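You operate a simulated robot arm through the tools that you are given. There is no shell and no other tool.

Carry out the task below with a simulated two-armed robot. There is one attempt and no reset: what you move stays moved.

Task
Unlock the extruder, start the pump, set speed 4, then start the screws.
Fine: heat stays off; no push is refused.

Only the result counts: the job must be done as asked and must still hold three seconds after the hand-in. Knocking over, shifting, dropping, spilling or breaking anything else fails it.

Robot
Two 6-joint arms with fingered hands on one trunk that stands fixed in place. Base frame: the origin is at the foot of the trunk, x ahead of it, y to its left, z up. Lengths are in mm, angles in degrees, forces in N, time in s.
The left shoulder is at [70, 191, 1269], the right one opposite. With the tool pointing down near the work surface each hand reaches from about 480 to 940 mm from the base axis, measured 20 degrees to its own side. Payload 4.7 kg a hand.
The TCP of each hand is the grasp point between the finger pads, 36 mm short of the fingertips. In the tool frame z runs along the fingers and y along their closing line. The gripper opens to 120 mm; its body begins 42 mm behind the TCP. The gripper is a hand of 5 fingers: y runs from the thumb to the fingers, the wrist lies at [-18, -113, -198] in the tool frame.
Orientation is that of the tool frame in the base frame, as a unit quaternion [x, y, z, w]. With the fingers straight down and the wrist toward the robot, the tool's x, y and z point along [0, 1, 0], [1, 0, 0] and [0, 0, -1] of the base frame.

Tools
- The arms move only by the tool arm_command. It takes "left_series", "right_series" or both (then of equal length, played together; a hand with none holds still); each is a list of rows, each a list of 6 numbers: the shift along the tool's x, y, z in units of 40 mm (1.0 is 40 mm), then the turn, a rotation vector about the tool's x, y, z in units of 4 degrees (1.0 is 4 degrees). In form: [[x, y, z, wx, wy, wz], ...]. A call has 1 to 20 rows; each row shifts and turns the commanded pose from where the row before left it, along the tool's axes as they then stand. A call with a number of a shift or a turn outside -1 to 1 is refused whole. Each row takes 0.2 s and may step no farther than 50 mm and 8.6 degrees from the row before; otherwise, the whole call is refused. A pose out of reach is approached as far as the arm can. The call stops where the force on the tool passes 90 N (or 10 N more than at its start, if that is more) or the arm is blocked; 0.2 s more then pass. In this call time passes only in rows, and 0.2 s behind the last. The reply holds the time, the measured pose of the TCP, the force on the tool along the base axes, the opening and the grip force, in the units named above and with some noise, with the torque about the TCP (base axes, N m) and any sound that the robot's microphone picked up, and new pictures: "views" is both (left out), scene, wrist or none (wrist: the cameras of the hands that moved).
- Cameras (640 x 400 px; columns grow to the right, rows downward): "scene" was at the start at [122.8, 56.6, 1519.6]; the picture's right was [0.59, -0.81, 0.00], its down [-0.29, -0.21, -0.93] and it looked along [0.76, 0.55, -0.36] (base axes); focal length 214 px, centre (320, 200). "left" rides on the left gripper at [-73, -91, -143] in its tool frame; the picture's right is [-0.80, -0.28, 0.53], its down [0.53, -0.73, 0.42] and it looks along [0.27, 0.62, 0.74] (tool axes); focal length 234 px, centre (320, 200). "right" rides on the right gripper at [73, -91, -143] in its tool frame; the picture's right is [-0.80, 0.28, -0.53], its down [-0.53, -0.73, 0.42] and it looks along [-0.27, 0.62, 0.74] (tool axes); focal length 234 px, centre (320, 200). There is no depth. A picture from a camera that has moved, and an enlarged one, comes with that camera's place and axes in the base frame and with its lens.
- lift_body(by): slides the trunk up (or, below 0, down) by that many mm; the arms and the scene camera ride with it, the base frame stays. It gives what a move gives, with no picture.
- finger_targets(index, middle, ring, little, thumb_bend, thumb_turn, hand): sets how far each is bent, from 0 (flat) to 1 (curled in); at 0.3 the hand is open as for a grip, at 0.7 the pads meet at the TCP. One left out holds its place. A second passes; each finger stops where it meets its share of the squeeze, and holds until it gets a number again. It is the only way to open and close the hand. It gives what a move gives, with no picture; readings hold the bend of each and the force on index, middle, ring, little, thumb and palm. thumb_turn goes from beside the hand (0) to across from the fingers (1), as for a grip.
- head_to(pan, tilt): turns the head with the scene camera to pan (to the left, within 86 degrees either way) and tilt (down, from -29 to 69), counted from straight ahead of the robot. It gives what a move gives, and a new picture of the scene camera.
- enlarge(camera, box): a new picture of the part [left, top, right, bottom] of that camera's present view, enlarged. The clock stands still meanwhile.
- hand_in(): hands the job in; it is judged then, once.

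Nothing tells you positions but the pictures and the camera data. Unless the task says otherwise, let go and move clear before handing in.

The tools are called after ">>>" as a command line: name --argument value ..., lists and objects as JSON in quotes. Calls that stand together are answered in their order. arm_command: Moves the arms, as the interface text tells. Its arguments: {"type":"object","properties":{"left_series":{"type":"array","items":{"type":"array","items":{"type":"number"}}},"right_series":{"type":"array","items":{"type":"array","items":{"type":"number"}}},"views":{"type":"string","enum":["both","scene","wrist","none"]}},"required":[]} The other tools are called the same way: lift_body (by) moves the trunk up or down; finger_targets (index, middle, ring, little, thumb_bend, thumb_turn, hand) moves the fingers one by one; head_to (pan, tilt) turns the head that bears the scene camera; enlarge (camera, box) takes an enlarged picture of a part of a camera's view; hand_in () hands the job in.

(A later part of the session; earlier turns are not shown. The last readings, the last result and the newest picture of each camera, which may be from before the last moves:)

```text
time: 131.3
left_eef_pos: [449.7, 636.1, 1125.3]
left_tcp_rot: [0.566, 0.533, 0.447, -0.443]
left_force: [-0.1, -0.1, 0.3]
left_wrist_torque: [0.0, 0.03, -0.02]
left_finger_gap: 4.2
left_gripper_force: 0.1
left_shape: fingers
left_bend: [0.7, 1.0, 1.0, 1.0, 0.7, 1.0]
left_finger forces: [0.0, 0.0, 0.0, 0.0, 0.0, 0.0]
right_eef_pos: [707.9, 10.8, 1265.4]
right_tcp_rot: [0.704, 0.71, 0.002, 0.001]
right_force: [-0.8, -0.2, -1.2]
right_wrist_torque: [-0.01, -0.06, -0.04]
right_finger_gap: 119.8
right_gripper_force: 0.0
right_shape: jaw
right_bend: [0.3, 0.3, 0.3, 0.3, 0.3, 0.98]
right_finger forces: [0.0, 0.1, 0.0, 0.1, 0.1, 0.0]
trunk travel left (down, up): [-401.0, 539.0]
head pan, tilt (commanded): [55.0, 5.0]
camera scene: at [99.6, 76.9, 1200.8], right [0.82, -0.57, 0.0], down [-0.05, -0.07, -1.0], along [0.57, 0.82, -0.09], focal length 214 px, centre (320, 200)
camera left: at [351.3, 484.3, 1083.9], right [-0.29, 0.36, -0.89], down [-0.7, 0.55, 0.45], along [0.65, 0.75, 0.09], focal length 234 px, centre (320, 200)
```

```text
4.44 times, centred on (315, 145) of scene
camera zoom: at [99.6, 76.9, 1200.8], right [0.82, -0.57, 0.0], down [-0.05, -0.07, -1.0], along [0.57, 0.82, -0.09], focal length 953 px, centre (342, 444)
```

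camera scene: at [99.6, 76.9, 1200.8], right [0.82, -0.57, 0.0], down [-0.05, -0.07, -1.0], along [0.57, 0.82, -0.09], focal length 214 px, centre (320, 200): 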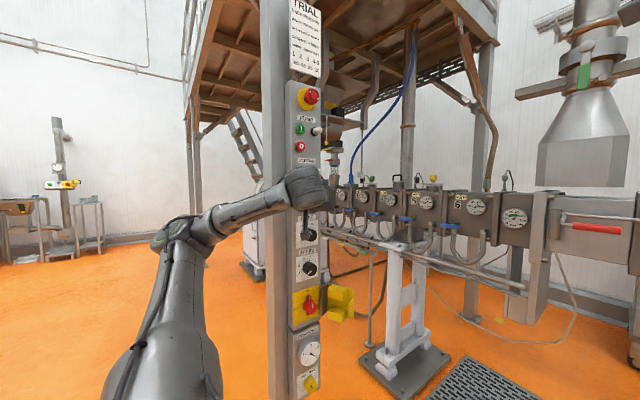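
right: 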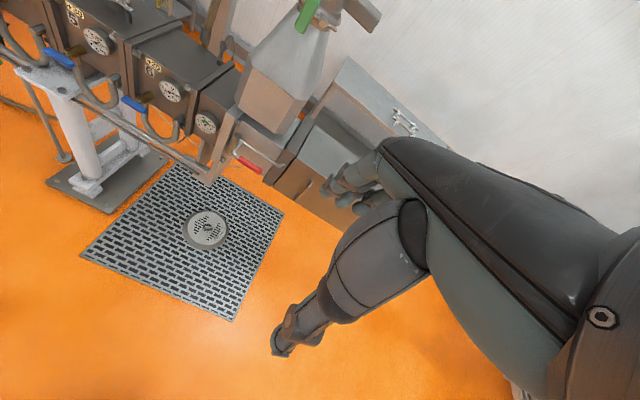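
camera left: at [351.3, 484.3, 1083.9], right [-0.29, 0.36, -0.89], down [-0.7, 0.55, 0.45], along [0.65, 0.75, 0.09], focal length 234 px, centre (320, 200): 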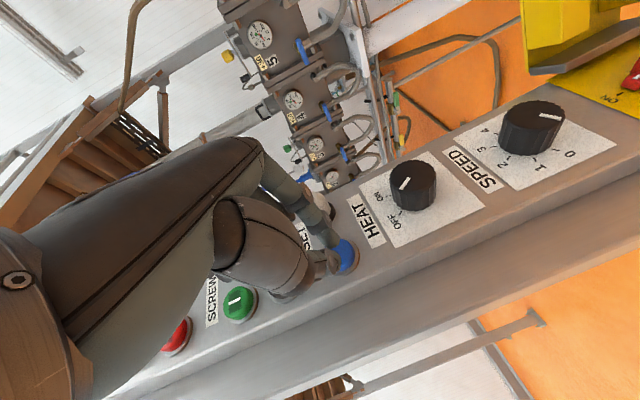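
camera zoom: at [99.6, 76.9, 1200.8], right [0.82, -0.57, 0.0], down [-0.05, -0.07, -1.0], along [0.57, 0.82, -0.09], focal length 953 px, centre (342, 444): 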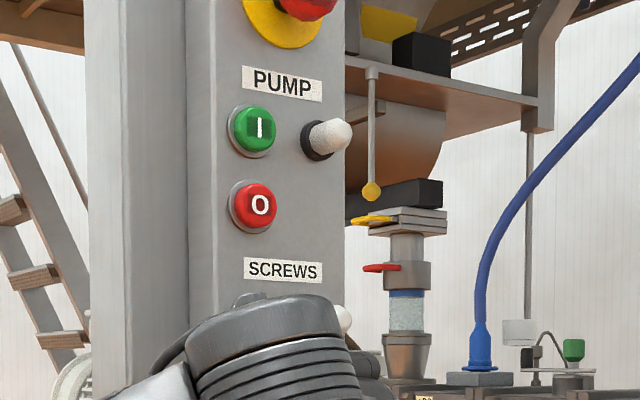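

The lamp's state is hard to see from here. I'll back off a bit more, lift toward the PUMP button, and look at all lamps on the way.

>>> arm_command --left_series '[[-0.03, 0.02, -0.18, -0.5, 0, 0.1], [-0.03, 0.05, -0.18, -0.5, 0, 0.1], [-0.03, 0.1, -0.18, -0.5, 0, 0.1]]' --views "none"

>>> lift_body --by 150

>>> arm_command --left_series '[[0, 0.05, 0, 0, 0, 0]]' --views "both"

>>> enlarge --camera "left" --box '[240, 200, 480, 380]'

```text
time: 132.1
left_eef_pos: [455.2, 611.3, 1125.3]
left_tcp_rot: [0.593, 0.504, 0.47, -0.418]
left_force: [-0.2, 0.0, 0.1]
left_wrist_torque: [-0.03, -0.03, 0.02]
left_finger_gap: 4.2
left_gripper_force: 0.1
left_shape: fingers
left_bend: [0.7, 1.0, 1.0, 1.0, 0.7, 1.0]
left_finger forces: [0.0, 0.0, 0.1, 0.0, 0.0, 0.0]
right_eef_pos: [707.2, 10.5, 1264.9]
right_tcp_rot: [0.705, 0.71, 0.003, 0.001]
right_force: [-0.7, -0.7, 0.2]
right_wrist_torque: [0.04, -0.05, 0.04]
right_finger_gap: 120.0
right_gripper_force: 0.2
right_shape: jaw
right_bend: [0.3, 0.3, 0.3, 0.3, 0.3, 0.98]
right_finger forces: [0.0, 0.0, 0.0, 0.0, 0.0, 0.0]
trunk travel left (down, up): [-401.0, 539.0]
head pan, tilt (commanded): [55.0, 5.0]
```

```text
time: 133.8
left_eef_pos: [456.2, 612.3, 1273.5]
left_tcp_rot: [0.593, 0.503, 0.469, -0.419]
left_force: [0.3, 0.5, -0.3]
left_wrist_torque: [0.04, -0.02, 0.01]
left_finger_gap: 4.4
left_gripper_force: 0.0
left_shape: fingers
left_bend: [0.7, 1.0, 1.0, 1.0, 0.7, 1.0]
left_finger forces: [0.0, 0.0, 0.0, 0.0, 0.1, 0.0]
right_eef_pos: [709.2, 12.4, 1414.2]
right_tcp_rot: [0.705, 0.709, 0.002, 0.001]
right_force: [1.0, -0.8, -1.1]
right_wrist_torque: [0.01, -0.01, -0.02]
right_finger_gap: 119.8
right_gripper_force: 0.1
right_shape: jaw
right_bend: [0.3, 0.3, 0.3, 0.3, 0.3, 0.98]
right_finger forces: [0.0, 0.0, 0.0, 0.0, 0.0, 0.0]
trunk travel left (down, up): [-551.0, 389.0]
head pan, tilt (commanded): [55.0, 5.0]
```

```text
time: 134.2
left_eef_pos: [456.7, 610.3, 1275.4]
left_tcp_rot: [0.593, 0.504, 0.469, -0.419]
left_force: [-0.4, -0.5, 0.7]
left_wrist_torque: [0.02, -0.03, -0.02]
left_finger_gap: 4.4
left_gripper_force: 0.1
left_shape: fingers
left_bend: [0.7, 1.0, 1.0, 1.0, 0.7, 1.0]
left_finger forces: [0.1, 0.1, 0.1, 0.1, 0.0, 0.0]
right_eef_pos: [706.9, 10.5, 1416.0]
right_tcp_rot: [0.704, 0.71, 0.003, 0.002]
right_force: [0.0, 0.1, -0.4]
right_wrist_torque: [0.04, -0.04, 0.03]
right_finger_gap: 120.1
right_gripper_force: 0.1
right_shape: jaw
right_bend: [0.3, 0.3, 0.3, 0.3, 0.3, 0.98]
right_finger forces: [0.1, 0.0, 0.1, 0.1, 0.0, 0.0]
trunk travel left (down, up): [-551.0, 389.0]
head pan, tilt (commanded): [55.0, 5.0]
camera scene: at [99.3, 76.1, 1350.9], right [0.82, -0.57, 0.0], down [-0.05, -0.07, -1.0], along [0.57, 0.82, -0.09], focal length 214 px, centre (320, 200)
camera left: at [343.7, 470.2, 1234.4], right [-0.25, 0.38, -0.89], down [-0.64, 0.62, 0.45], along [0.73, 0.68, 0.09], focal length 234 px, centre (320, 200)
```

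scene: 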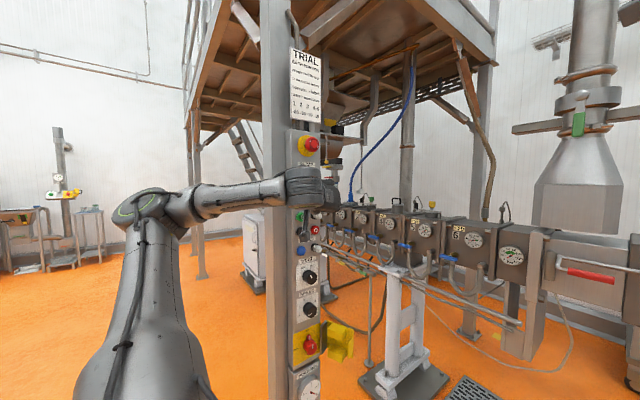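
left: 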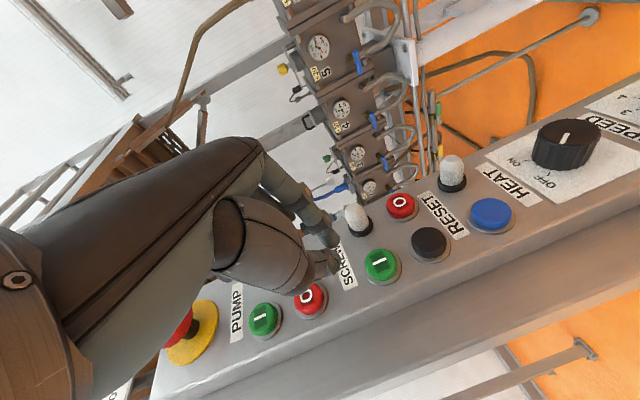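

```text
2.22 times, centred on (360, 290) of left
camera zoom: at [343.7, 470.2, 1234.4], right [-0.25, 0.38, -0.89], down [-0.64, 0.62, 0.45], along [0.73, 0.68, 0.09], focal length 520 px, centre (231, 0)
```

zoom: 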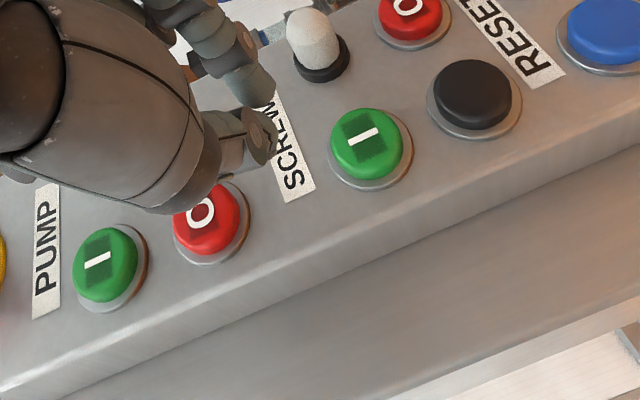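

>>> enlarge --camera "left" --box '[330, 140, 530, 260]'

>>> enlarge --camera "scene" --box '[285, 195, 345, 265]'

```text
3.20 times, centred on (430, 200) of left
camera zoom: at [343.7, 470.2, 1234.4], right [-0.25, 0.38, -0.89], down [-0.64, 0.62, 0.45], along [0.73, 0.68, 0.09], focal length 749 px, centre (-32, 200)
```

zoom: 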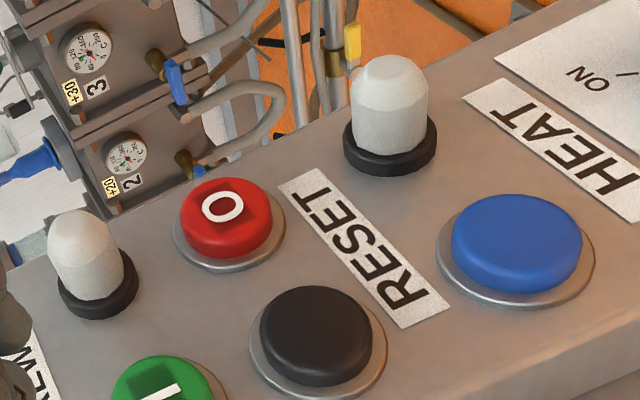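

```text
5.71 times, centred on (315, 230) of scene
camera zoom: at [99.3, 76.1, 1350.9], right [0.82, -0.57, 0.0], down [-0.05, -0.07, -1.0], along [0.57, 0.82, -0.09], focal length 1226 px, centre (349, 29)
```

zoom: 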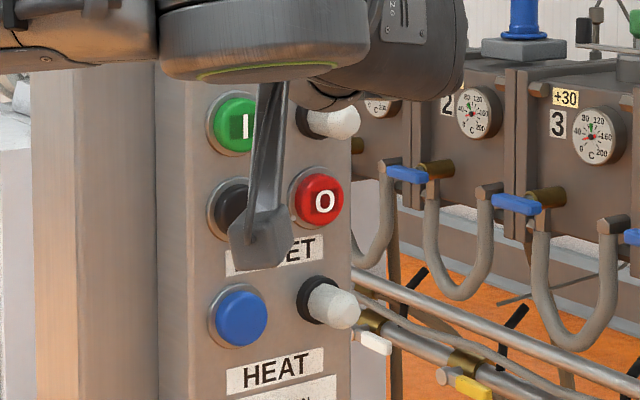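

I can't see a change in the RESET lamp, but the press registered. For PUMP, to stay well below the e-stop mushroom (bottom at z≈1449), I'll lead with the middle finger slightly ahead of the index–thumb pinch. Let me set and view it.

>>> finger_targets --hand "left" --middle 0.5

>>> enlarge --camera "left" --box '[220, 140, 420, 340]'

```text
time: 135.2
left_eef_pos: [457.9, 611.4, 1273.5]
left_tcp_rot: [0.593, 0.503, 0.469, -0.419]
left_force: [0.9, 0.8, -0.2]
left_wrist_torque: [-0.01, 0.0, -0.01]
left_finger_gap: 4.1
left_gripper_force: 0.1
left_shape: fingers
left_bend: [0.7, 0.5, 1.0, 1.0, 0.7, 1.0]
left_finger forces: [0.1, 0.1, 0.1, 0.0, 0.0, 0.0]
right_eef_pos: [707.5, 11.8, 1415.0]
right_tcp_rot: [0.704, 0.71, 0.001, 0.0]
right_force: [-0.5, -0.7, 0.8]
right_wrist_torque: [-0.02, -0.01, 0.02]
right_finger_gap: 120.0
right_gripper_force: 0.1
right_shape: jaw
right_bend: [0.3, 0.3, 0.3, 0.3, 0.3, 0.98]
right_finger forces: [0.1, 0.0, 0.1, 0.0, 0.0, 0.1]
trunk travel left (down, up): [-551.0, 389.0]
head pan, tilt (commanded): [55.0, 5.0]
```

```text
2.00 times, centred on (320, 240) of left
camera zoom: at [344.4, 471.2, 1233.9], right [-0.25, 0.38, -0.89], down [-0.64, 0.62, 0.45], along [0.73, 0.68, 0.09], focal length 468 px, centre (320, 120)
```

zoom: 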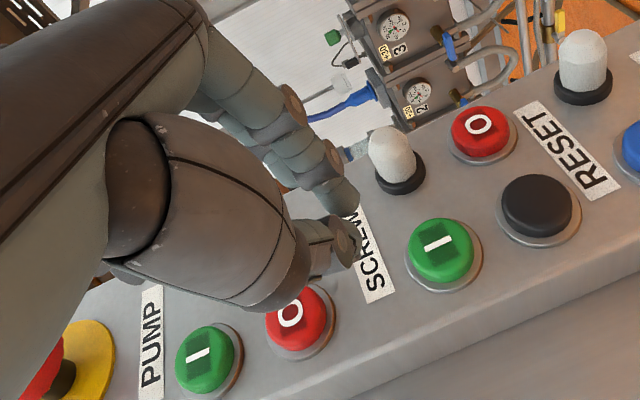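

I'll set the middle finger slightly ahead, raise to PUMP height, and approach with the middle fingertip aimed at [456, 685, 1366].

>>> finger_targets --hand "left" --middle 0.57

>>> lift_body --by 81

>>> arm_command --left_series '[[0, -0.1, 0.1, 0.49, 0, -0.1], [0, -0.1, 0.15, 0.49, 0, -0.1], [0, -0.05, 0.15, 0.49, 0, -0.1]]' --views "both"

>>> enlarge --camera "left" --box '[220, 140, 420, 340]'

```text
time: 136.2
left_eef_pos: [458.1, 611.3, 1274.8]
left_tcp_rot: [0.594, 0.503, 0.469, -0.418]
left_force: [-0.9, 0.2, 0.0]
left_wrist_torque: [0.03, 0.01, -0.01]
left_finger_gap: 3.5
left_gripper_force: 0.0
left_shape: fingers
left_bend: [0.7, 0.56, 1.0, 1.0, 0.7, 1.0]
left_finger forces: [0.0, 0.0, 0.0, 0.0, 0.1, 0.0]
right_eef_pos: [708.0, 11.8, 1414.4]
right_tcp_rot: [0.705, 0.709, 0.001, 0.001]
right_force: [-0.2, 0.1, -0.1]
right_wrist_torque: [0.02, 0.0, 0.02]
right_finger_gap: 120.1
right_gripper_force: 0.1
right_shape: jaw
right_bend: [0.3, 0.3, 0.3, 0.3, 0.3, 0.98]
right_finger forces: [0.1, 0.0, 0.0, 0.0, 0.0, 0.0]
trunk travel left (down, up): [-551.0, 389.0]
head pan, tilt (commanded): [55.0, 5.0]
```

```text
time: 137.4
left_eef_pos: [457.8, 611.4, 1354.1]
left_tcp_rot: [0.593, 0.504, 0.469, -0.419]
left_force: [0.6, -0.2, 0.4]
left_wrist_torque: [0.03, -0.02, 0.0]
left_finger_gap: 3.8
left_gripper_force: 0.1
left_shape: fingers
left_bend: [0.7, 0.56, 1.0, 1.0, 0.7, 1.0]
left_finger forces: [0.1, 0.0, 0.0, 0.0, 0.1, 0.0]
right_eef_pos: [708.1, 11.3, 1494.6]
right_tcp_rot: [0.704, 0.71, 0.001, 0.001]
right_force: [0.5, -0.3, -0.2]
right_wrist_torque: [-0.03, 0.03, 0.01]
right_finger_gap: 119.9
right_gripper_force: 0.1
right_shape: jaw
right_bend: [0.3, 0.3, 0.3, 0.3, 0.3, 0.98]
right_finger forces: [0.0, 0.0, 0.0, 0.0, 0.0, 0.1]
trunk travel left (down, up): [-632.0, 308.0]
head pan, tilt (commanded): [55.0, 5.0]
```

```text
time: 138.2
left_eef_pos: [449.4, 627.8, 1351.9]
left_tcp_rot: [0.566, 0.533, 0.447, -0.443]
left_force: [0.5, -1.6, -0.2]
left_wrist_torque: [-0.02, 0.01, 0.0]
left_finger_gap: 4.0
left_gripper_force: 0.0
left_shape: fingers
left_bend: [0.7, 0.56, 1.0, 1.0, 0.7, 1.0]
left_finger forces: [0.0, 0.1, 0.0, 0.1, 0.0, 0.0]
right_eef_pos: [707.6, 10.5, 1495.7]
right_tcp_rot: [0.704, 0.71, 0.001, 0.0]
right_force: [0.1, -0.8, -0.4]
right_wrist_torque: [0.02, 0.01, -0.02]
right_finger_gap: 119.9
right_gripper_force: 0.0
right_shape: jaw
right_bend: [0.3, 0.3, 0.3, 0.3, 0.3, 0.98]
right_finger forces: [0.0, 0.0, 0.0, 0.0, 0.0, 0.0]
trunk travel left (down, up): [-632.0, 308.0]
head pan, tilt (commanded): [55.0, 5.0]
camera scene: at [100.3, 77.0, 1431.7], right [0.82, -0.57, 0.0], down [-0.05, -0.07, -1.0], along [0.57, 0.82, -0.09], focal length 214 px, centre (320, 200)
camera left: at [351.1, 476.9, 1311.3], right [-0.29, 0.36, -0.89], down [-0.7, 0.55, 0.45], along [0.65, 0.75, 0.09], focal length 234 px, centre (320, 200)
```

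scene: 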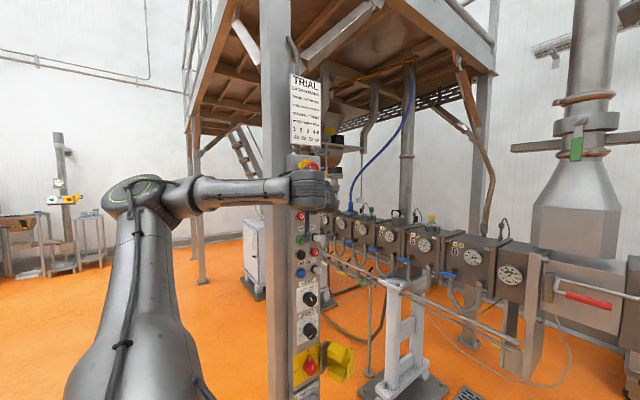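
left: 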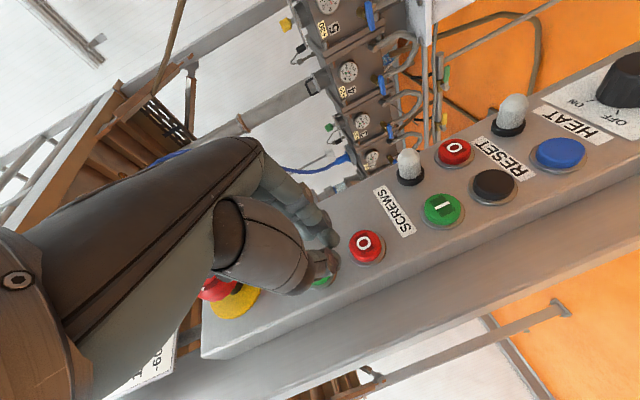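

```text
2.00 times, centred on (320, 240) of left
camera zoom: at [351.1, 476.9, 1311.3], right [-0.29, 0.36, -0.89], down [-0.7, 0.55, 0.45], along [0.65, 0.75, 0.09], focal length 468 px, centre (320, 120)
```

zoom: 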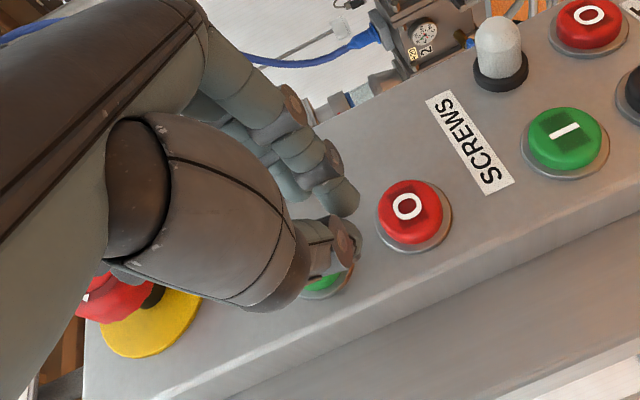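

The hand is at the right height and clear of the e-stop. I'll shift left ~11 mm and forward, then press with the middle fingertip.

>>> arm_command --left_series '[[0.058, -0.143, 0.11, 0.49, 0, -0.1], [0.058, -0.143, 0.11, 0.49, 0, -0.1], [0.03, 0, 0.15, 0.25, 0, -0.05]]' --views "wrist"

>>> enlarge --camera "left" --box '[220, 140, 420, 340]'

```text
time: 139.0
left_eef_pos: [438.4, 646.1, 1353.3]
left_tcp_rot: [0.542, 0.556, 0.427, -0.463]
left_force: [-0.1, -0.4, 0.7]
left_wrist_torque: [0.01, 0.02, -0.01]
left_finger_gap: 4.2
left_gripper_force: 0.1
left_shape: fingers
left_bend: [0.7, 0.56, 1.0, 1.0, 0.7, 1.0]
left_finger forces: [0.0, 0.0, 0.0, 0.0, 0.0, 0.0]
right_eef_pos: [708.1, 12.6, 1496.2]
right_tcp_rot: [0.705, 0.709, 0.001, 0.001]
right_force: [1.0, -0.1, 0.3]
right_wrist_torque: [0.0, 0.02, 0.01]
right_finger_gap: 119.9
right_gripper_force: 0.0
right_shape: jaw
right_bend: [0.3, 0.3, 0.3, 0.3, 0.3, 0.98]
right_finger forces: [0.0, 0.0, 0.0, 0.0, 0.1, 0.0]
trunk travel left (down, up): [-632.0, 308.0]
head pan, tilt (commanded): [55.0, 5.0]
camera left: at [354.0, 486.0, 1312.8], right [-0.32, 0.33, -0.89], down [-0.75, 0.49, 0.45], along [0.58, 0.81, 0.09], focal length 234 px, centre (320, 200)
```

left: 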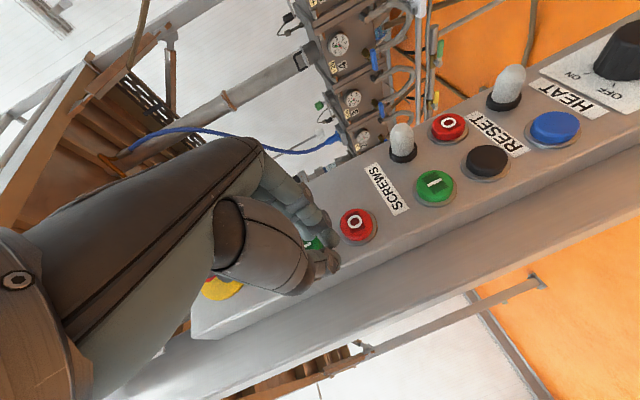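

```text
2.00 times, centred on (320, 240) of left
camera zoom: at [354.0, 486.0, 1312.8], right [-0.32, 0.33, -0.89], down [-0.75, 0.49, 0.45], along [0.58, 0.81, 0.09], focal length 468 px, centre (320, 120)
```

zoom: 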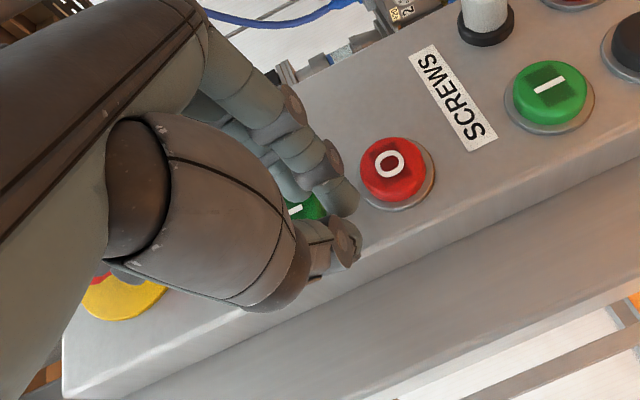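

The middle fingertip is right at the green PUMP button. Pressing gently in small steps.

>>> arm_command --left_series '[[0.02, 0, 0.1, 0.2, 0, -0.04]]' --views "none"

>>> arm_command --left_series '[[0.02, 0, 0.08, 0.2, 0, -0.04]]' --views "wrist"

```text
time: 139.4
left_eef_pos: [439.3, 648.3, 1352.7]
left_tcp_rot: [0.537, 0.56, 0.424, -0.466]
left_force: [1.2, -1.6, 0.0]
left_wrist_torque: [0.01, 0.0, -0.05]
left_finger_gap: 4.2
left_gripper_force: 1.0
left_shape: fingers
left_bend: [0.7, 0.56, 1.0, 1.0, 0.7, 1.0]
left_finger forces: [0.0, 2.1, 0.0, 0.0, 0.1, 0.0]
right_eef_pos: [709.4, 10.3, 1495.9]
right_tcp_rot: [0.705, 0.709, 0.002, 0.001]
right_force: [0.5, -1.0, 0.4]
right_wrist_torque: [0.01, -0.03, 0.0]
right_finger_gap: 120.0
right_gripper_force: 0.0
right_shape: jaw
right_bend: [0.3, 0.3, 0.3, 0.3, 0.3, 0.98]
right_finger forces: [0.1, 0.1, 0.0, 0.0, 0.0, 0.0]
trunk travel left (down, up): [-632.0, 308.0]
head pan, tilt (commanded): [55.0, 5.0]
heard: click
```

```text
time: 139.8
left_eef_pos: [437.9, 650.8, 1353.5]
left_tcp_rot: [0.533, 0.563, 0.421, -0.471]
left_force: [1.1, -4.2, -1.0]
left_wrist_torque: [-0.01, 0.05, -0.14]
left_finger_gap: 3.9
left_gripper_force: 2.1
left_shape: fingers
left_bend: [0.7, 0.56, 1.0, 1.0, 0.7, 1.0]
left_finger forces: [0.1, 3.7, 0.0, 0.0, 0.1, 0.0]
right_eef_pos: [708.6, 10.3, 1495.6]
right_tcp_rot: [0.704, 0.71, 0.002, 0.002]
right_force: [-0.6, -0.2, -0.2]
right_wrist_torque: [0.02, 0.0, 0.0]
right_finger_gap: 119.9
right_gripper_force: 0.1
right_shape: jaw
right_bend: [0.3, 0.3, 0.3, 0.3, 0.3, 0.98]
right_finger forces: [0.0, 0.0, 0.0, 0.0, 0.0, 0.0]
trunk travel left (down, up): [-632.0, 308.0]
head pan, tilt (commanded): [55.0, 5.0]
camera left: at [358.7, 488.5, 1313.3], right [-0.33, 0.33, -0.89], down [-0.76, 0.47, 0.45], along [0.56, 0.82, 0.09], focal length 234 px, centre (320, 200)
```

left: 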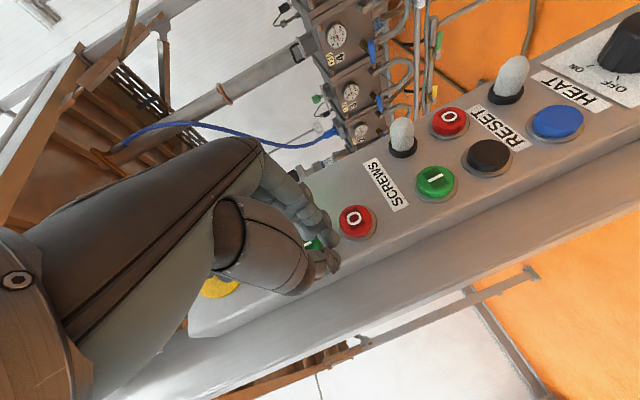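

A click was heard. I'll back off and check the PUMP lamp.

>>> arm_command --left_series '[[-0.03, 0, -0.18, -0.5, 0, 0.1], [-0.04, 0.03, -0.18, -0.5, 0, 0.1], [-0.04, 0.05, -0.18, -0.5, 0, 0.1], [-0.04, 0.08, -0.18, -0.5, 0, 0.1]]' --views "both"

>>> enlarge --camera "left" --box '[220, 80, 560, 340]'

>>> enlarge --camera "scene" --box '[285, 140, 345, 220]'

```text
time: 140.8
left_eef_pos: [445.6, 622.9, 1355.7]
left_tcp_rot: [0.573, 0.526, 0.452, -0.437]
left_force: [0.2, 0.2, -0.6]
left_wrist_torque: [0.02, 0.0, 0.01]
left_finger_gap: 3.9
left_gripper_force: 0.1
left_shape: fingers
left_bend: [0.7, 0.56, 1.0, 1.0, 0.7, 1.0]
left_finger forces: [0.0, 0.1, 0.0, 0.0, 0.1, 0.0]
right_eef_pos: [707.8, 11.1, 1497.3]
right_tcp_rot: [0.704, 0.711, 0.001, 0.0]
right_force: [1.0, 0.7, -0.9]
right_wrist_torque: [0.0, 0.0, -0.01]
right_finger_gap: 119.9
right_gripper_force: 0.0
right_shape: jaw
right_bend: [0.3, 0.3, 0.3, 0.3, 0.3, 0.98]
right_finger forces: [0.0, 0.0, 0.0, 0.0, 0.1, 0.1]
trunk travel left (down, up): [-632.0, 308.0]
head pan, tilt (commanded): [55.0, 5.0]
camera scene: at [100.2, 77.5, 1431.7], right [0.82, -0.57, 0.0], down [-0.05, -0.07, -1.0], along [0.57, 0.82, -0.09], focal length 214 px, centre (320, 200)
camera left: at [343.0, 473.3, 1314.5], right [-0.28, 0.37, -0.89], down [-0.69, 0.57, 0.45], along [0.67, 0.73, 0.09], focal length 234 px, centre (320, 200)
```

scene: 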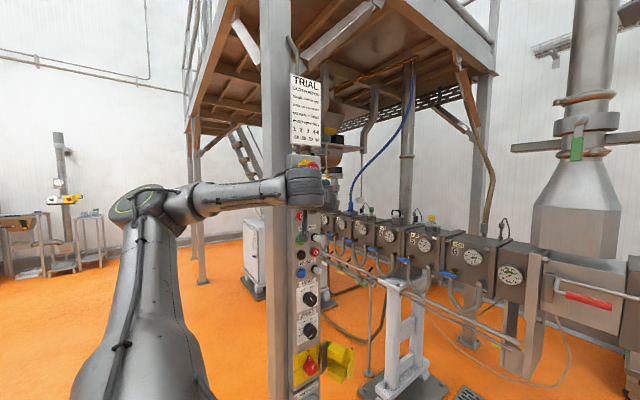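
left: 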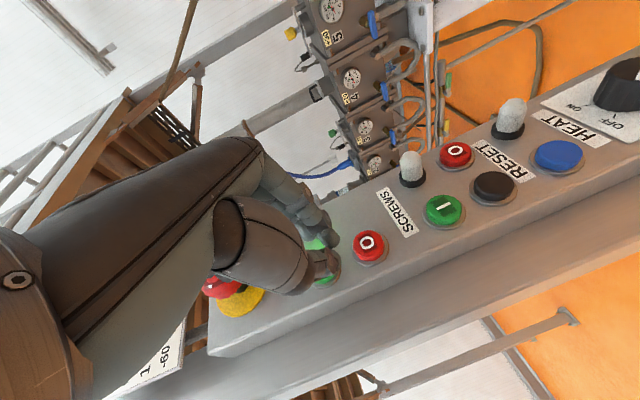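

```text
1.54 times, centred on (390, 210) of left
camera zoom: at [343.0, 473.3, 1314.5], right [-0.28, 0.37, -0.89], down [-0.69, 0.57, 0.45], along [0.67, 0.73, 0.09], focal length 360 px, centre (212, 185)
```

zoom: 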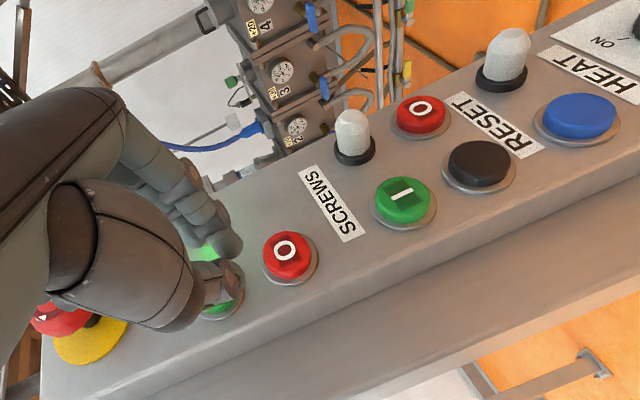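

```text
5.00 times, centred on (315, 180) of scene
camera zoom: at [100.2, 77.5, 1431.7], right [0.82, -0.57, 0.0], down [-0.05, -0.07, -1.0], along [0.57, 0.82, -0.09], focal length 1072 px, centre (345, 300)
```

zoom: 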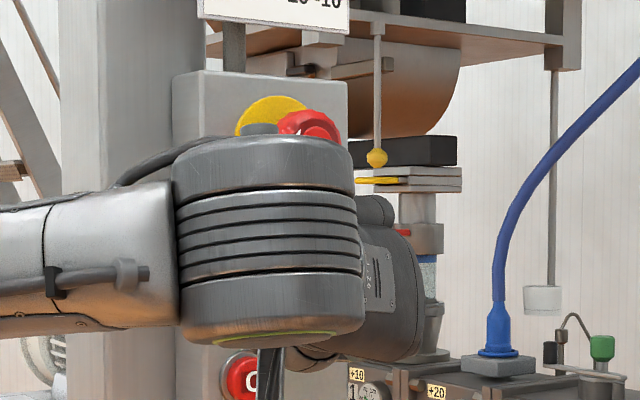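

A green glow shows beside the fingers, so the PUMP lamp appears lit. I'll back away, lower toward the SPEED knob, and confirm from the scene view.

>>> arm_command --left_series '[[-0.03, 0.08, -0.18, -0.5, 0, 0.1], [-0.03, 0.1, -0.18, -0.5, 0, 0.1], [-0.03, 0.15, -0.18, -0.5, 0, 0.1]]' --views "none"

>>> lift_body --by -250

>>> head_to --pan 55 --tilt 0

>>> enlarge --camera "scene" --box '[275, 30, 355, 130]'

```text
time: 141.6
left_eef_pos: [456.2, 598.3, 1356.1]
left_tcp_rot: [0.6, 0.495, 0.475, -0.411]
left_force: [-0.3, -0.1, 0.0]
left_wrist_torque: [-0.02, -0.03, 0.0]
left_finger_gap: 3.9
left_gripper_force: 0.2
left_shape: fingers
left_bend: [0.7, 0.56, 1.0, 1.0, 0.7, 1.0]
left_finger forces: [0.1, 0.1, 0.1, 0.0, 0.0, 0.0]
right_eef_pos: [707.2, 9.5, 1494.6]
right_tcp_rot: [0.705, 0.71, 0.002, 0.0]
right_force: [0.0, -0.1, -0.1]
right_wrist_torque: [0.02, 0.0, 0.0]
right_finger_gap: 120.0
right_gripper_force: 0.0
right_shape: jaw
right_bend: [0.3, 0.3, 0.3, 0.3, 0.3, 0.98]
right_finger forces: [0.0, 0.0, 0.0, 0.0, 0.0, 0.0]
trunk travel left (down, up): [-632.0, 308.0]
head pan, tilt (commanded): [55.0, 5.0]
```

```text
time: 144.2
left_eef_pos: [456.8, 599.1, 1105.7]
left_tcp_rot: [0.6, 0.495, 0.475, -0.411]
left_force: [0.0, 0.2, -0.8]
left_wrist_torque: [-0.02, 0.03, 0.0]
left_finger_gap: 4.1
left_gripper_force: 0.0
left_shape: fingers
left_bend: [0.7, 0.56, 1.0, 1.0, 0.7, 1.0]
left_finger forces: [0.1, 0.0, 0.0, 0.1, 0.0, 0.0]
right_eef_pos: [709.4, 12.2, 1245.7]
right_tcp_rot: [0.705, 0.709, 0.002, 0.001]
right_force: [1.1, 0.5, 0.0]
right_wrist_torque: [-0.03, -0.01, 0.03]
right_finger_gap: 120.1
right_gripper_force: 0.1
right_shape: jaw
right_bend: [0.3, 0.3, 0.3, 0.3, 0.3, 0.98]
right_finger forces: [0.1, 0.0, 0.1, 0.0, 0.1, 0.0]
trunk travel left (down, up): [-382.0, 558.0]
head pan, tilt (commanded): [55.0, 5.0]
```

```text
time: 144.8
left_eef_pos: [456.0, 600.4, 1104.7]
left_tcp_rot: [0.6, 0.495, 0.475, -0.412]
left_force: [-0.2, 0.3, 0.4]
left_wrist_torque: [-0.04, 0.02, -0.01]
left_finger_gap: 3.9
left_gripper_force: 0.2
left_shape: fingers
left_bend: [0.7, 0.56, 1.0, 1.0, 0.7, 1.0]
left_finger forces: [0.1, 0.0, 0.0, 0.0, 0.1, 0.0]
right_eef_pos: [707.6, 10.9, 1245.4]
right_tcp_rot: [0.704, 0.71, 0.003, 0.001]
right_force: [-0.3, -0.1, 0.1]
right_wrist_torque: [-0.01, 0.01, -0.02]
right_finger_gap: 120.1
right_gripper_force: 0.1
right_shape: jaw
right_bend: [0.3, 0.3, 0.3, 0.3, 0.3, 0.98]
right_finger forces: [0.0, 0.0, 0.1, 0.1, 0.0, 0.0]
trunk travel left (down, up): [-382.0, 558.0]
head pan, tilt (commanded): [55.0, 0.0]
camera scene: at [99.2, 75.7, 1189.6], right [0.82, -0.57, 0.0], down [0.0, 0.0, -1.0], along [0.57, 0.82, 0.0], focal length 214 px, centre (320, 200)
```

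scene: 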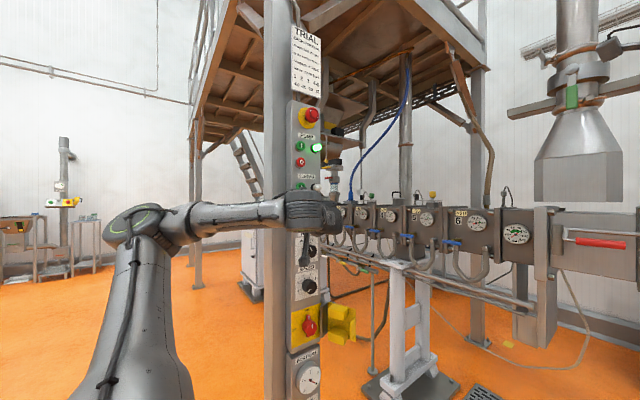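

```text
4.00 times, centred on (315, 80) of scene
camera zoom: at [99.2, 75.7, 1189.6], right [0.82, -0.57, 0.0], down [0.0, 0.0, -1.0], along [0.57, 0.82, 0.0], focal length 858 px, centre (340, 680)
```

zoom: 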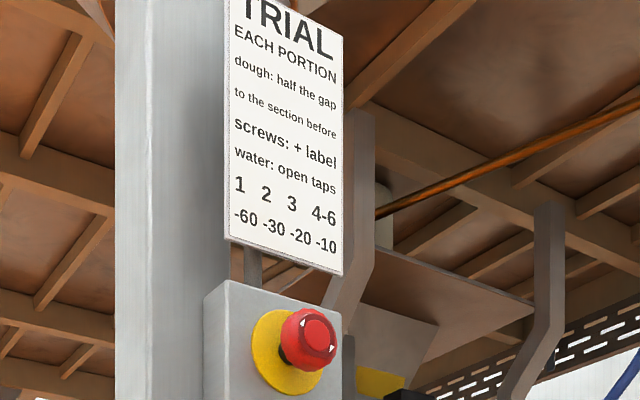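

The PUMP lamp is lit green: the pump runs. Now the SPEED knob: I'll lower to its height and take a close frontal look at the scale.

>>> arm_command --left_series '[[0, 0.15, -0.15, 0, 0, 0], [0, 0.2, -0.15, 0, 0, 0], [0, 0.2, -0.15, 0, 0, 0]]' --views "none"

>>> lift_body --by -170

>>> arm_command --left_series '[[0, 0.05, -0.05, 0, 0, 0]]' --views "both"

>>> enlarge --camera "left" --box '[280, 200, 520, 400]'

```text
time: 145.6
left_eef_pos: [475.6, 578.2, 1109.6]
left_tcp_rot: [0.6, 0.495, 0.475, -0.412]
left_force: [0.5, -1.6, 0.4]
left_wrist_torque: [0.01, 0.02, 0.04]
left_finger_gap: 3.9
left_gripper_force: 0.1
left_shape: fingers
left_bend: [0.7, 0.56, 1.0, 1.0, 0.7, 1.0]
left_finger forces: [0.0, 0.1, 0.1, 0.0, 0.0, 0.1]
right_eef_pos: [708.2, 9.2, 1245.2]
right_tcp_rot: [0.705, 0.709, 0.002, 0.001]
right_force: [-0.1, 0.2, -0.5]
right_wrist_torque: [0.03, 0.01, -0.02]
right_finger_gap: 120.2
right_gripper_force: 0.0
right_shape: jaw
right_bend: [0.3, 0.3, 0.3, 0.3, 0.3, 0.98]
right_finger forces: [0.0, 0.0, 0.1, 0.0, 0.0, 0.0]
trunk travel left (down, up): [-382.0, 558.0]
head pan, tilt (commanded): [55.0, 0.0]
```

```text
time: 147.6
left_eef_pos: [476.3, 577.5, 937.7]
left_tcp_rot: [0.6, 0.494, 0.476, -0.412]
left_force: [0.1, 0.5, 0.7]
left_wrist_torque: [0.04, 0.02, 0.0]
left_finger_gap: 4.0
left_gripper_force: 0.1
left_shape: fingers
left_bend: [0.7, 0.56, 1.0, 1.0, 0.7, 1.0]
left_finger forces: [0.0, 0.0, 0.1, 0.1, 0.0, 0.1]
right_eef_pos: [707.9, 12.4, 1075.7]
right_tcp_rot: [0.704, 0.71, 0.001, 0.001]
right_force: [0.1, -0.1, 0.4]
right_wrist_torque: [-0.03, 0.04, 0.0]
right_finger_gap: 120.0
right_gripper_force: 0.1
right_shape: jaw
right_bend: [0.3, 0.3, 0.3, 0.3, 0.3, 0.98]
right_finger forces: [0.0, 0.0, 0.0, 0.0, 0.0, 0.0]
trunk travel left (down, up): [-212.0, 728.0]
head pan, tilt (commanded): [55.0, 0.0]
```

```text
time: 148.0
left_eef_pos: [478.4, 575.5, 938.4]
left_tcp_rot: [0.6, 0.495, 0.476, -0.411]
left_force: [0.7, 1.3, 0.6]
left_wrist_torque: [0.02, -0.01, 0.0]
left_finger_gap: 4.0
left_gripper_force: 0.0
left_shape: fingers
left_bend: [0.7, 0.56, 1.0, 1.0, 0.7, 1.0]
left_finger forces: [0.1, 0.1, 0.1, 0.0, 0.1, 0.1]
right_eef_pos: [707.1, 12.1, 1076.1]
right_tcp_rot: [0.704, 0.71, 0.002, 0.0]
right_force: [0.6, 0.8, -0.4]
right_wrist_torque: [0.0, -0.01, -0.02]
right_finger_gap: 120.1
right_gripper_force: 0.2
right_shape: jaw
right_bend: [0.3, 0.3, 0.3, 0.3, 0.3, 0.98]
right_finger forces: [0.0, 0.1, 0.0, 0.0, 0.0, 0.0]
trunk travel left (down, up): [-212.0, 728.0]
head pan, tilt (commanded): [55.0, 0.0]
camera scene: at [99.1, 75.4, 1019.7], right [0.82, -0.57, 0.0], down [0.0, 0.0, -1.0], along [0.57, 0.82, 0.0], focal length 214 px, centre (320, 200)
camera left: at [360.3, 438.9, 898.7], right [-0.24, 0.39, -0.89], down [-0.62, 0.64, 0.45], along [0.75, 0.66, 0.09], focal length 234 px, centre (320, 200)
```

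scene: 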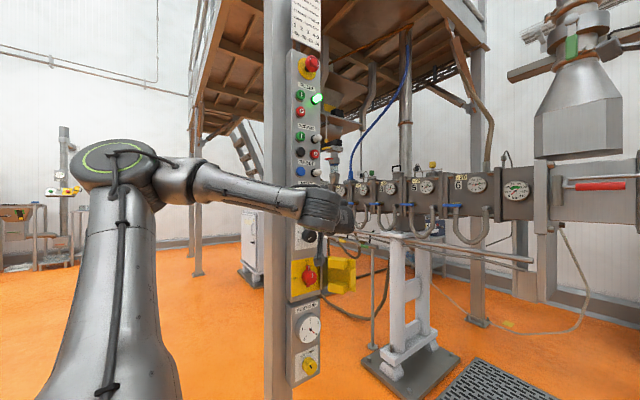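
left: 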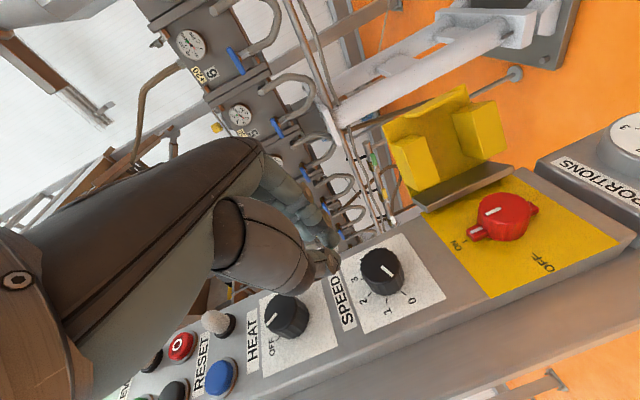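

```text
2.00 times, centred on (400, 300) of left
camera zoom: at [360.3, 438.9, 898.7], right [-0.24, 0.39, -0.89], down [-0.62, 0.64, 0.45], along [0.75, 0.66, 0.09], focal length 468 px, centre (160, 0)
```

zoom: 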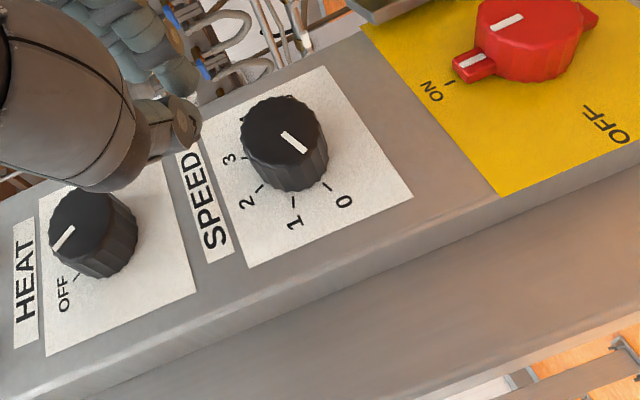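

The pump lamp glows green. From the tick marks I place the SPEED knob axis at [487, ·, 897] with steps of 45°: 0 at −112°, 4 at +67°, so it needs a 180° clockwise turn. I'll test how far the hand can roll in front of it.

>>> arm_command --left_series '[[0, 0, 0, 0, 0, -1], [0, 0, 0, 0, 0, -1], [0, 0, 0, 0, 0, -1], [0, 0, 0, 0, 0, -1], [0, 0, 0, 0, 0, -1], [0, 0, 0, 0, 0, -1], [0, 0, 0, 0, 0, -1], [0, 0, 0, 0, 0, -1], [0, 0, 0, 0, 0, -1], [0, 0, 0, 0, 0, -1]]' --views "both"

```text
time: 150.2
left_eef_pos: [478.5, 576.3, 938.6]
left_tcp_rot: [0.394, 0.671, 0.587, -0.224]
left_force: [0.0, 0.6, 0.2]
left_wrist_torque: [0.02, -0.05, 0.02]
left_finger_gap: 3.8
left_gripper_force: 0.1
left_shape: fingers
left_bend: [0.7, 0.56, 1.0, 1.0, 0.7, 1.0]
left_finger forces: [0.0, 0.0, 0.0, 0.0, 0.0, 0.1]
right_eef_pos: [708.2, 11.7, 1076.1]
right_tcp_rot: [0.705, 0.709, 0.002, 0.001]
right_force: [1.2, 0.3, 0.0]
right_wrist_torque: [0.04, 0.01, 0.01]
right_finger_gap: 120.1
right_gripper_force: 0.1
right_shape: jaw
right_bend: [0.3, 0.3, 0.3, 0.3, 0.3, 0.98]
right_finger forces: [0.1, 0.0, 0.1, 0.0, 0.0, 0.0]
trunk travel left (down, up): [-212.0, 728.0]
head pan, tilt (commanded): [55.0, 0.0]
camera scene: at [99.3, 75.5, 1019.7], right [0.82, -0.57, 0.0], down [0.0, 0.0, -1.0], along [0.57, 0.82, 0.0], focal length 214 px, centre (320, 200)
camera left: at [424.7, 418.7, 856.5], right [0.34, 0.29, -0.89], down [-0.82, 0.55, -0.13], along [0.45, 0.78, 0.43], focal length 234 px, centre (320, 200)
```

scene: 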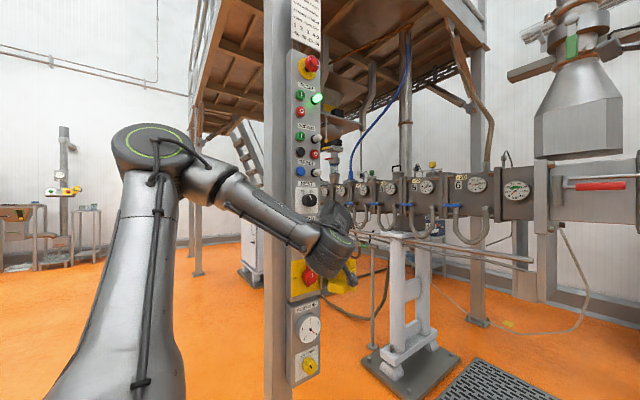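
left: 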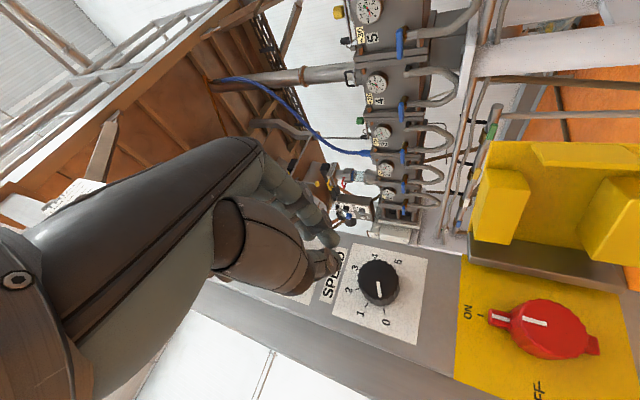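

Roll −40° is free, and the dial is nicely visible. Testing further.

>>> arm_command --left_series '[[0, 0, 0, 0, 0, -1], [0, 0, 0, 0, 0, -1], [0, 0, 0, 0, 0, -1], [0, 0, 0, 0, 0, -1], [0, 0, 0, 0, 0, -1], [0, 0, 0, 0, 0, -1], [0, 0, 0, 0, 0, -1], [0, 0, 0, 0, 0, -1], [0, 0, 0, 0, 0, -1], [0, 0, 0, 0, 0, -1]]' --views "both"

>>> enlarge --camera "left" --box '[280, 220, 440, 360]'

```text
time: 152.4
left_eef_pos: [451.8, 610.7, 942.2]
left_tcp_rot: [0.141, 0.765, 0.629, -0.009]
left_force: [-0.1, 0.2, 0.1]
left_wrist_torque: [-0.03, 0.0, -0.02]
left_finger_gap: 4.0
left_gripper_force: 0.0
left_shape: fingers
left_bend: [0.7, 0.56, 1.0, 1.0, 0.7, 1.0]
left_finger forces: [0.0, 0.0, 0.1, 0.1, 0.1, 0.1]
left hand out of reach, approached as far as the arm can: row 3, 4, 5, 6, 7, 8, 9, 10
right_eef_pos: [708.8, 11.9, 1076.3]
right_tcp_rot: [0.704, 0.711, 0.001, 0.001]
right_force: [-0.2, 0.0, -0.9]
right_wrist_torque: [-0.02, 0.02, -0.02]
right_finger_gap: 120.1
right_gripper_force: 0.0
right_shape: jaw
right_bend: [0.3, 0.3, 0.3, 0.3, 0.3, 0.98]
right_finger forces: [0.1, 0.0, 0.1, 0.0, 0.0, 0.0]
trunk travel left (down, up): [-212.0, 728.0]
head pan, tilt (commanded): [55.0, 0.0]
camera scene: at [99.2, 75.7, 1019.7], right [0.82, -0.57, 0.0], down [0.0, 0.0, -1.0], along [0.57, 0.82, 0.0], focal length 214 px, centre (320, 200)
camera left: at [477.1, 442.1, 869.2], right [0.79, 0.29, -0.53], down [-0.61, 0.39, -0.69], along [0.01, 0.87, 0.49], focal length 234 px, centre (320, 200)
```

scene: 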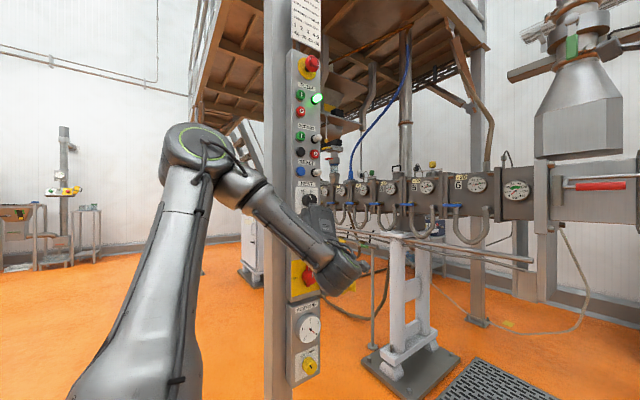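
left: 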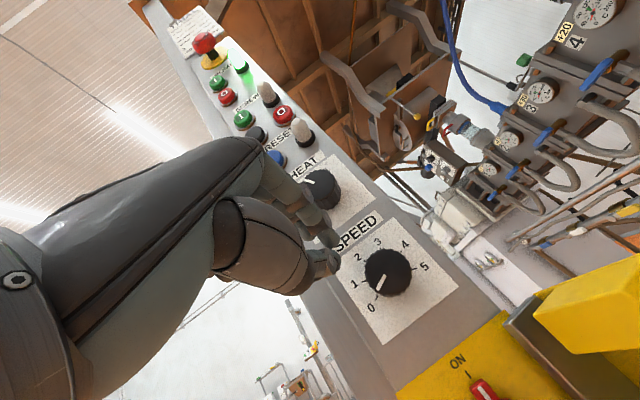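

```text
2.86 times, centred on (360, 290) of left
camera zoom: at [477.1, 442.1, 869.2], right [0.79, 0.29, -0.53], down [-0.61, 0.39, -0.69], along [0.01, 0.87, 0.49], focal length 669 px, centre (206, -57)
```

zoom: 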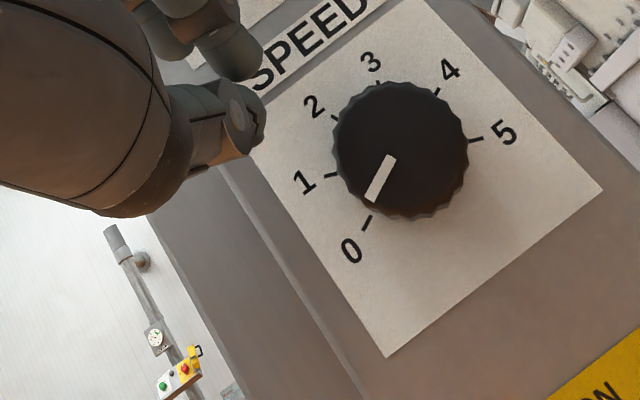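

The dial is seen square on: pointer at 0, scale 0–5 in ~46° steps, and in the same view only the PUMP lamp is lit. I'll roll back to about −44° and place the opened hand in front of the knob.

>>> arm_command --left_series '[[0, 0, 0, 0, 0, 1], [0, 0, 0, 0, 0, 1], [0, 0, 0, 0, 0, 1], [0, 0, 0, 0, 0, 1], [0, 0, 0, 0, 0, 1], [0, 0, 0, 0, 0, 1], [0, 0, 0, 0, 0, 1], [0, 0, 0, 0, 0, 1], [0, 0, 0, 0, 0, 1]]' --views "none"

>>> finger_targets --hand "left" --index 0.45 --middle 0.45 --ring 1.0 --little 1.0 --thumb_bend 0.45

>>> lift_body --by -35

>>> arm_command --left_series '[[0, 0, 0.05, 0, 0, 0]]' --views "both"

```text
time: 154.4
left_eef_pos: [453.6, 610.6, 941.3]
left_tcp_rot: [0.372, 0.684, 0.594, -0.204]
left_force: [-0.4, 0.6, 0.9]
left_wrist_torque: [0.01, 0.03, -0.03]
left_finger_gap: 4.3
left_gripper_force: 0.2
left_shape: fingers
left_bend: [0.7, 0.56, 1.0, 1.0, 0.7, 1.0]
left_finger forces: [0.0, 0.1, 0.1, 0.0, 0.0, 0.1]
right_eef_pos: [708.5, 13.1, 1075.8]
right_tcp_rot: [0.704, 0.71, 0.001, 0.001]
right_force: [0.3, 0.8, -0.1]
right_wrist_torque: [0.01, 0.02, 0.01]
right_finger_gap: 120.0
right_gripper_force: 0.1
right_shape: jaw
right_bend: [0.3, 0.3, 0.3, 0.3, 0.3, 0.98]
right_finger forces: [0.0, 0.0, 0.0, 0.1, 0.0, 0.0]
trunk travel left (down, up): [-212.0, 728.0]
head pan, tilt (commanded): [55.0, 0.0]
```

```text
time: 155.4
left_eef_pos: [451.7, 610.1, 942.3]
left_tcp_rot: [0.371, 0.684, 0.595, -0.203]
left_force: [0.5, -0.3, -0.8]
left_wrist_torque: [0.01, -0.03, 0.01]
left_finger_gap: 77.4
left_gripper_force: 0.2
left_shape: fingers
left_bend: [0.45, 0.45, 1.0, 1.0, 0.45, 0.99]
left_finger forces: [0.1, 0.0, 0.0, 0.0, 0.0, 0.0]
right_eef_pos: [707.9, 11.6, 1075.7]
right_tcp_rot: [0.704, 0.71, 0.002, 0.0]
right_force: [0.2, 0.3, -0.2]
right_wrist_torque: [-0.02, 0.0, -0.03]
right_finger_gap: 120.0
right_gripper_force: 0.1
right_shape: jaw
right_bend: [0.3, 0.3, 0.3, 0.3, 0.3, 0.98]
right_finger forces: [0.1, 0.1, 0.0, 0.1, 0.1, 0.0]
trunk travel left (down, up): [-212.0, 728.0]
head pan, tilt (commanded): [55.0, 0.0]
```

```text
time: 156.2
left_eef_pos: [451.8, 610.0, 906.6]
left_tcp_rot: [0.371, 0.684, 0.594, -0.204]
left_force: [0.1, 0.7, 0.9]
left_wrist_torque: [-0.01, 0.0, -0.01]
left_finger_gap: 77.5
left_gripper_force: 0.1
left_shape: fingers
left_bend: [0.45, 0.45, 1.0, 1.0, 0.45, 0.99]
left_finger forces: [0.0, 0.0, 0.0, 0.0, 0.0, 0.0]
right_eef_pos: [708.1, 11.4, 1041.3]
right_tcp_rot: [0.705, 0.709, 0.003, 0.002]
right_force: [0.2, -0.8, -0.2]
right_wrist_torque: [0.02, -0.02, 0.03]
right_finger_gap: 119.9
right_gripper_force: 0.0
right_shape: jaw
right_bend: [0.3, 0.3, 0.3, 0.3, 0.3, 0.98]
right_finger forces: [0.0, 0.0, 0.0, 0.0, 0.0, 0.1]
trunk travel left (down, up): [-177.0, 763.0]
head pan, tilt (commanded): [55.0, 0.0]
```

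```text
time: 156.6
left_eef_pos: [452.4, 612.8, 905.7]
left_tcp_rot: [0.371, 0.684, 0.594, -0.204]
left_force: [-0.5, 0.2, -0.1]
left_wrist_torque: [-0.03, -0.04, 0.0]
left_finger_gap: 77.3
left_gripper_force: 0.1
left_shape: fingers
left_bend: [0.45, 0.45, 1.0, 1.0, 0.45, 0.99]
left_finger forces: [0.0, 0.0, 0.0, 0.0, 0.0, 0.1]
right_eef_pos: [707.2, 12.1, 1041.1]
right_tcp_rot: [0.704, 0.71, 0.003, 0.0]
right_force: [-1.0, -0.8, -0.5]
right_wrist_torque: [-0.02, 0.0, 0.01]
right_finger_gap: 119.9
right_gripper_force: 0.1
right_shape: jaw
right_bend: [0.3, 0.3, 0.3, 0.3, 0.3, 0.98]
right_finger forces: [0.1, 0.0, 0.1, 0.0, 0.0, 0.0]
trunk travel left (down, up): [-177.0, 763.0]
head pan, tilt (commanded): [55.0, 0.0]
camera scene: at [99.2, 75.8, 984.7], right [0.82, -0.57, 0.0], down [0.0, 0.0, -1.0], along [0.57, 0.82, 0.0], focal length 214 px, centre (320, 200)
camera left: at [407.9, 452.9, 822.9], right [0.39, 0.29, -0.87], down [-0.82, 0.54, -0.19], along [0.41, 0.79, 0.45], focal length 234 px, centre (320, 200)
```

scene: 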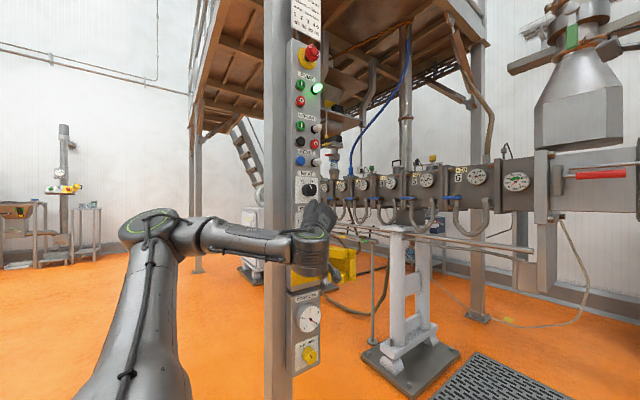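
left: 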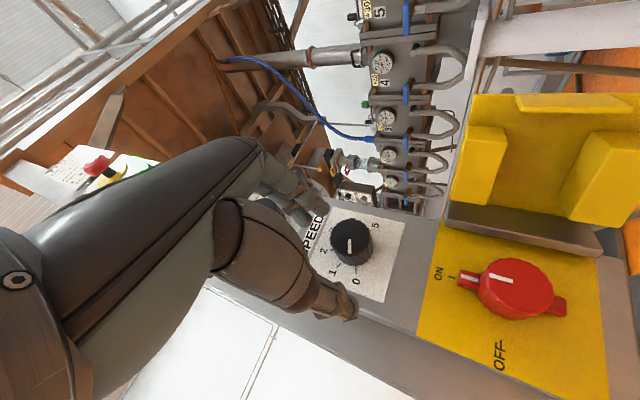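

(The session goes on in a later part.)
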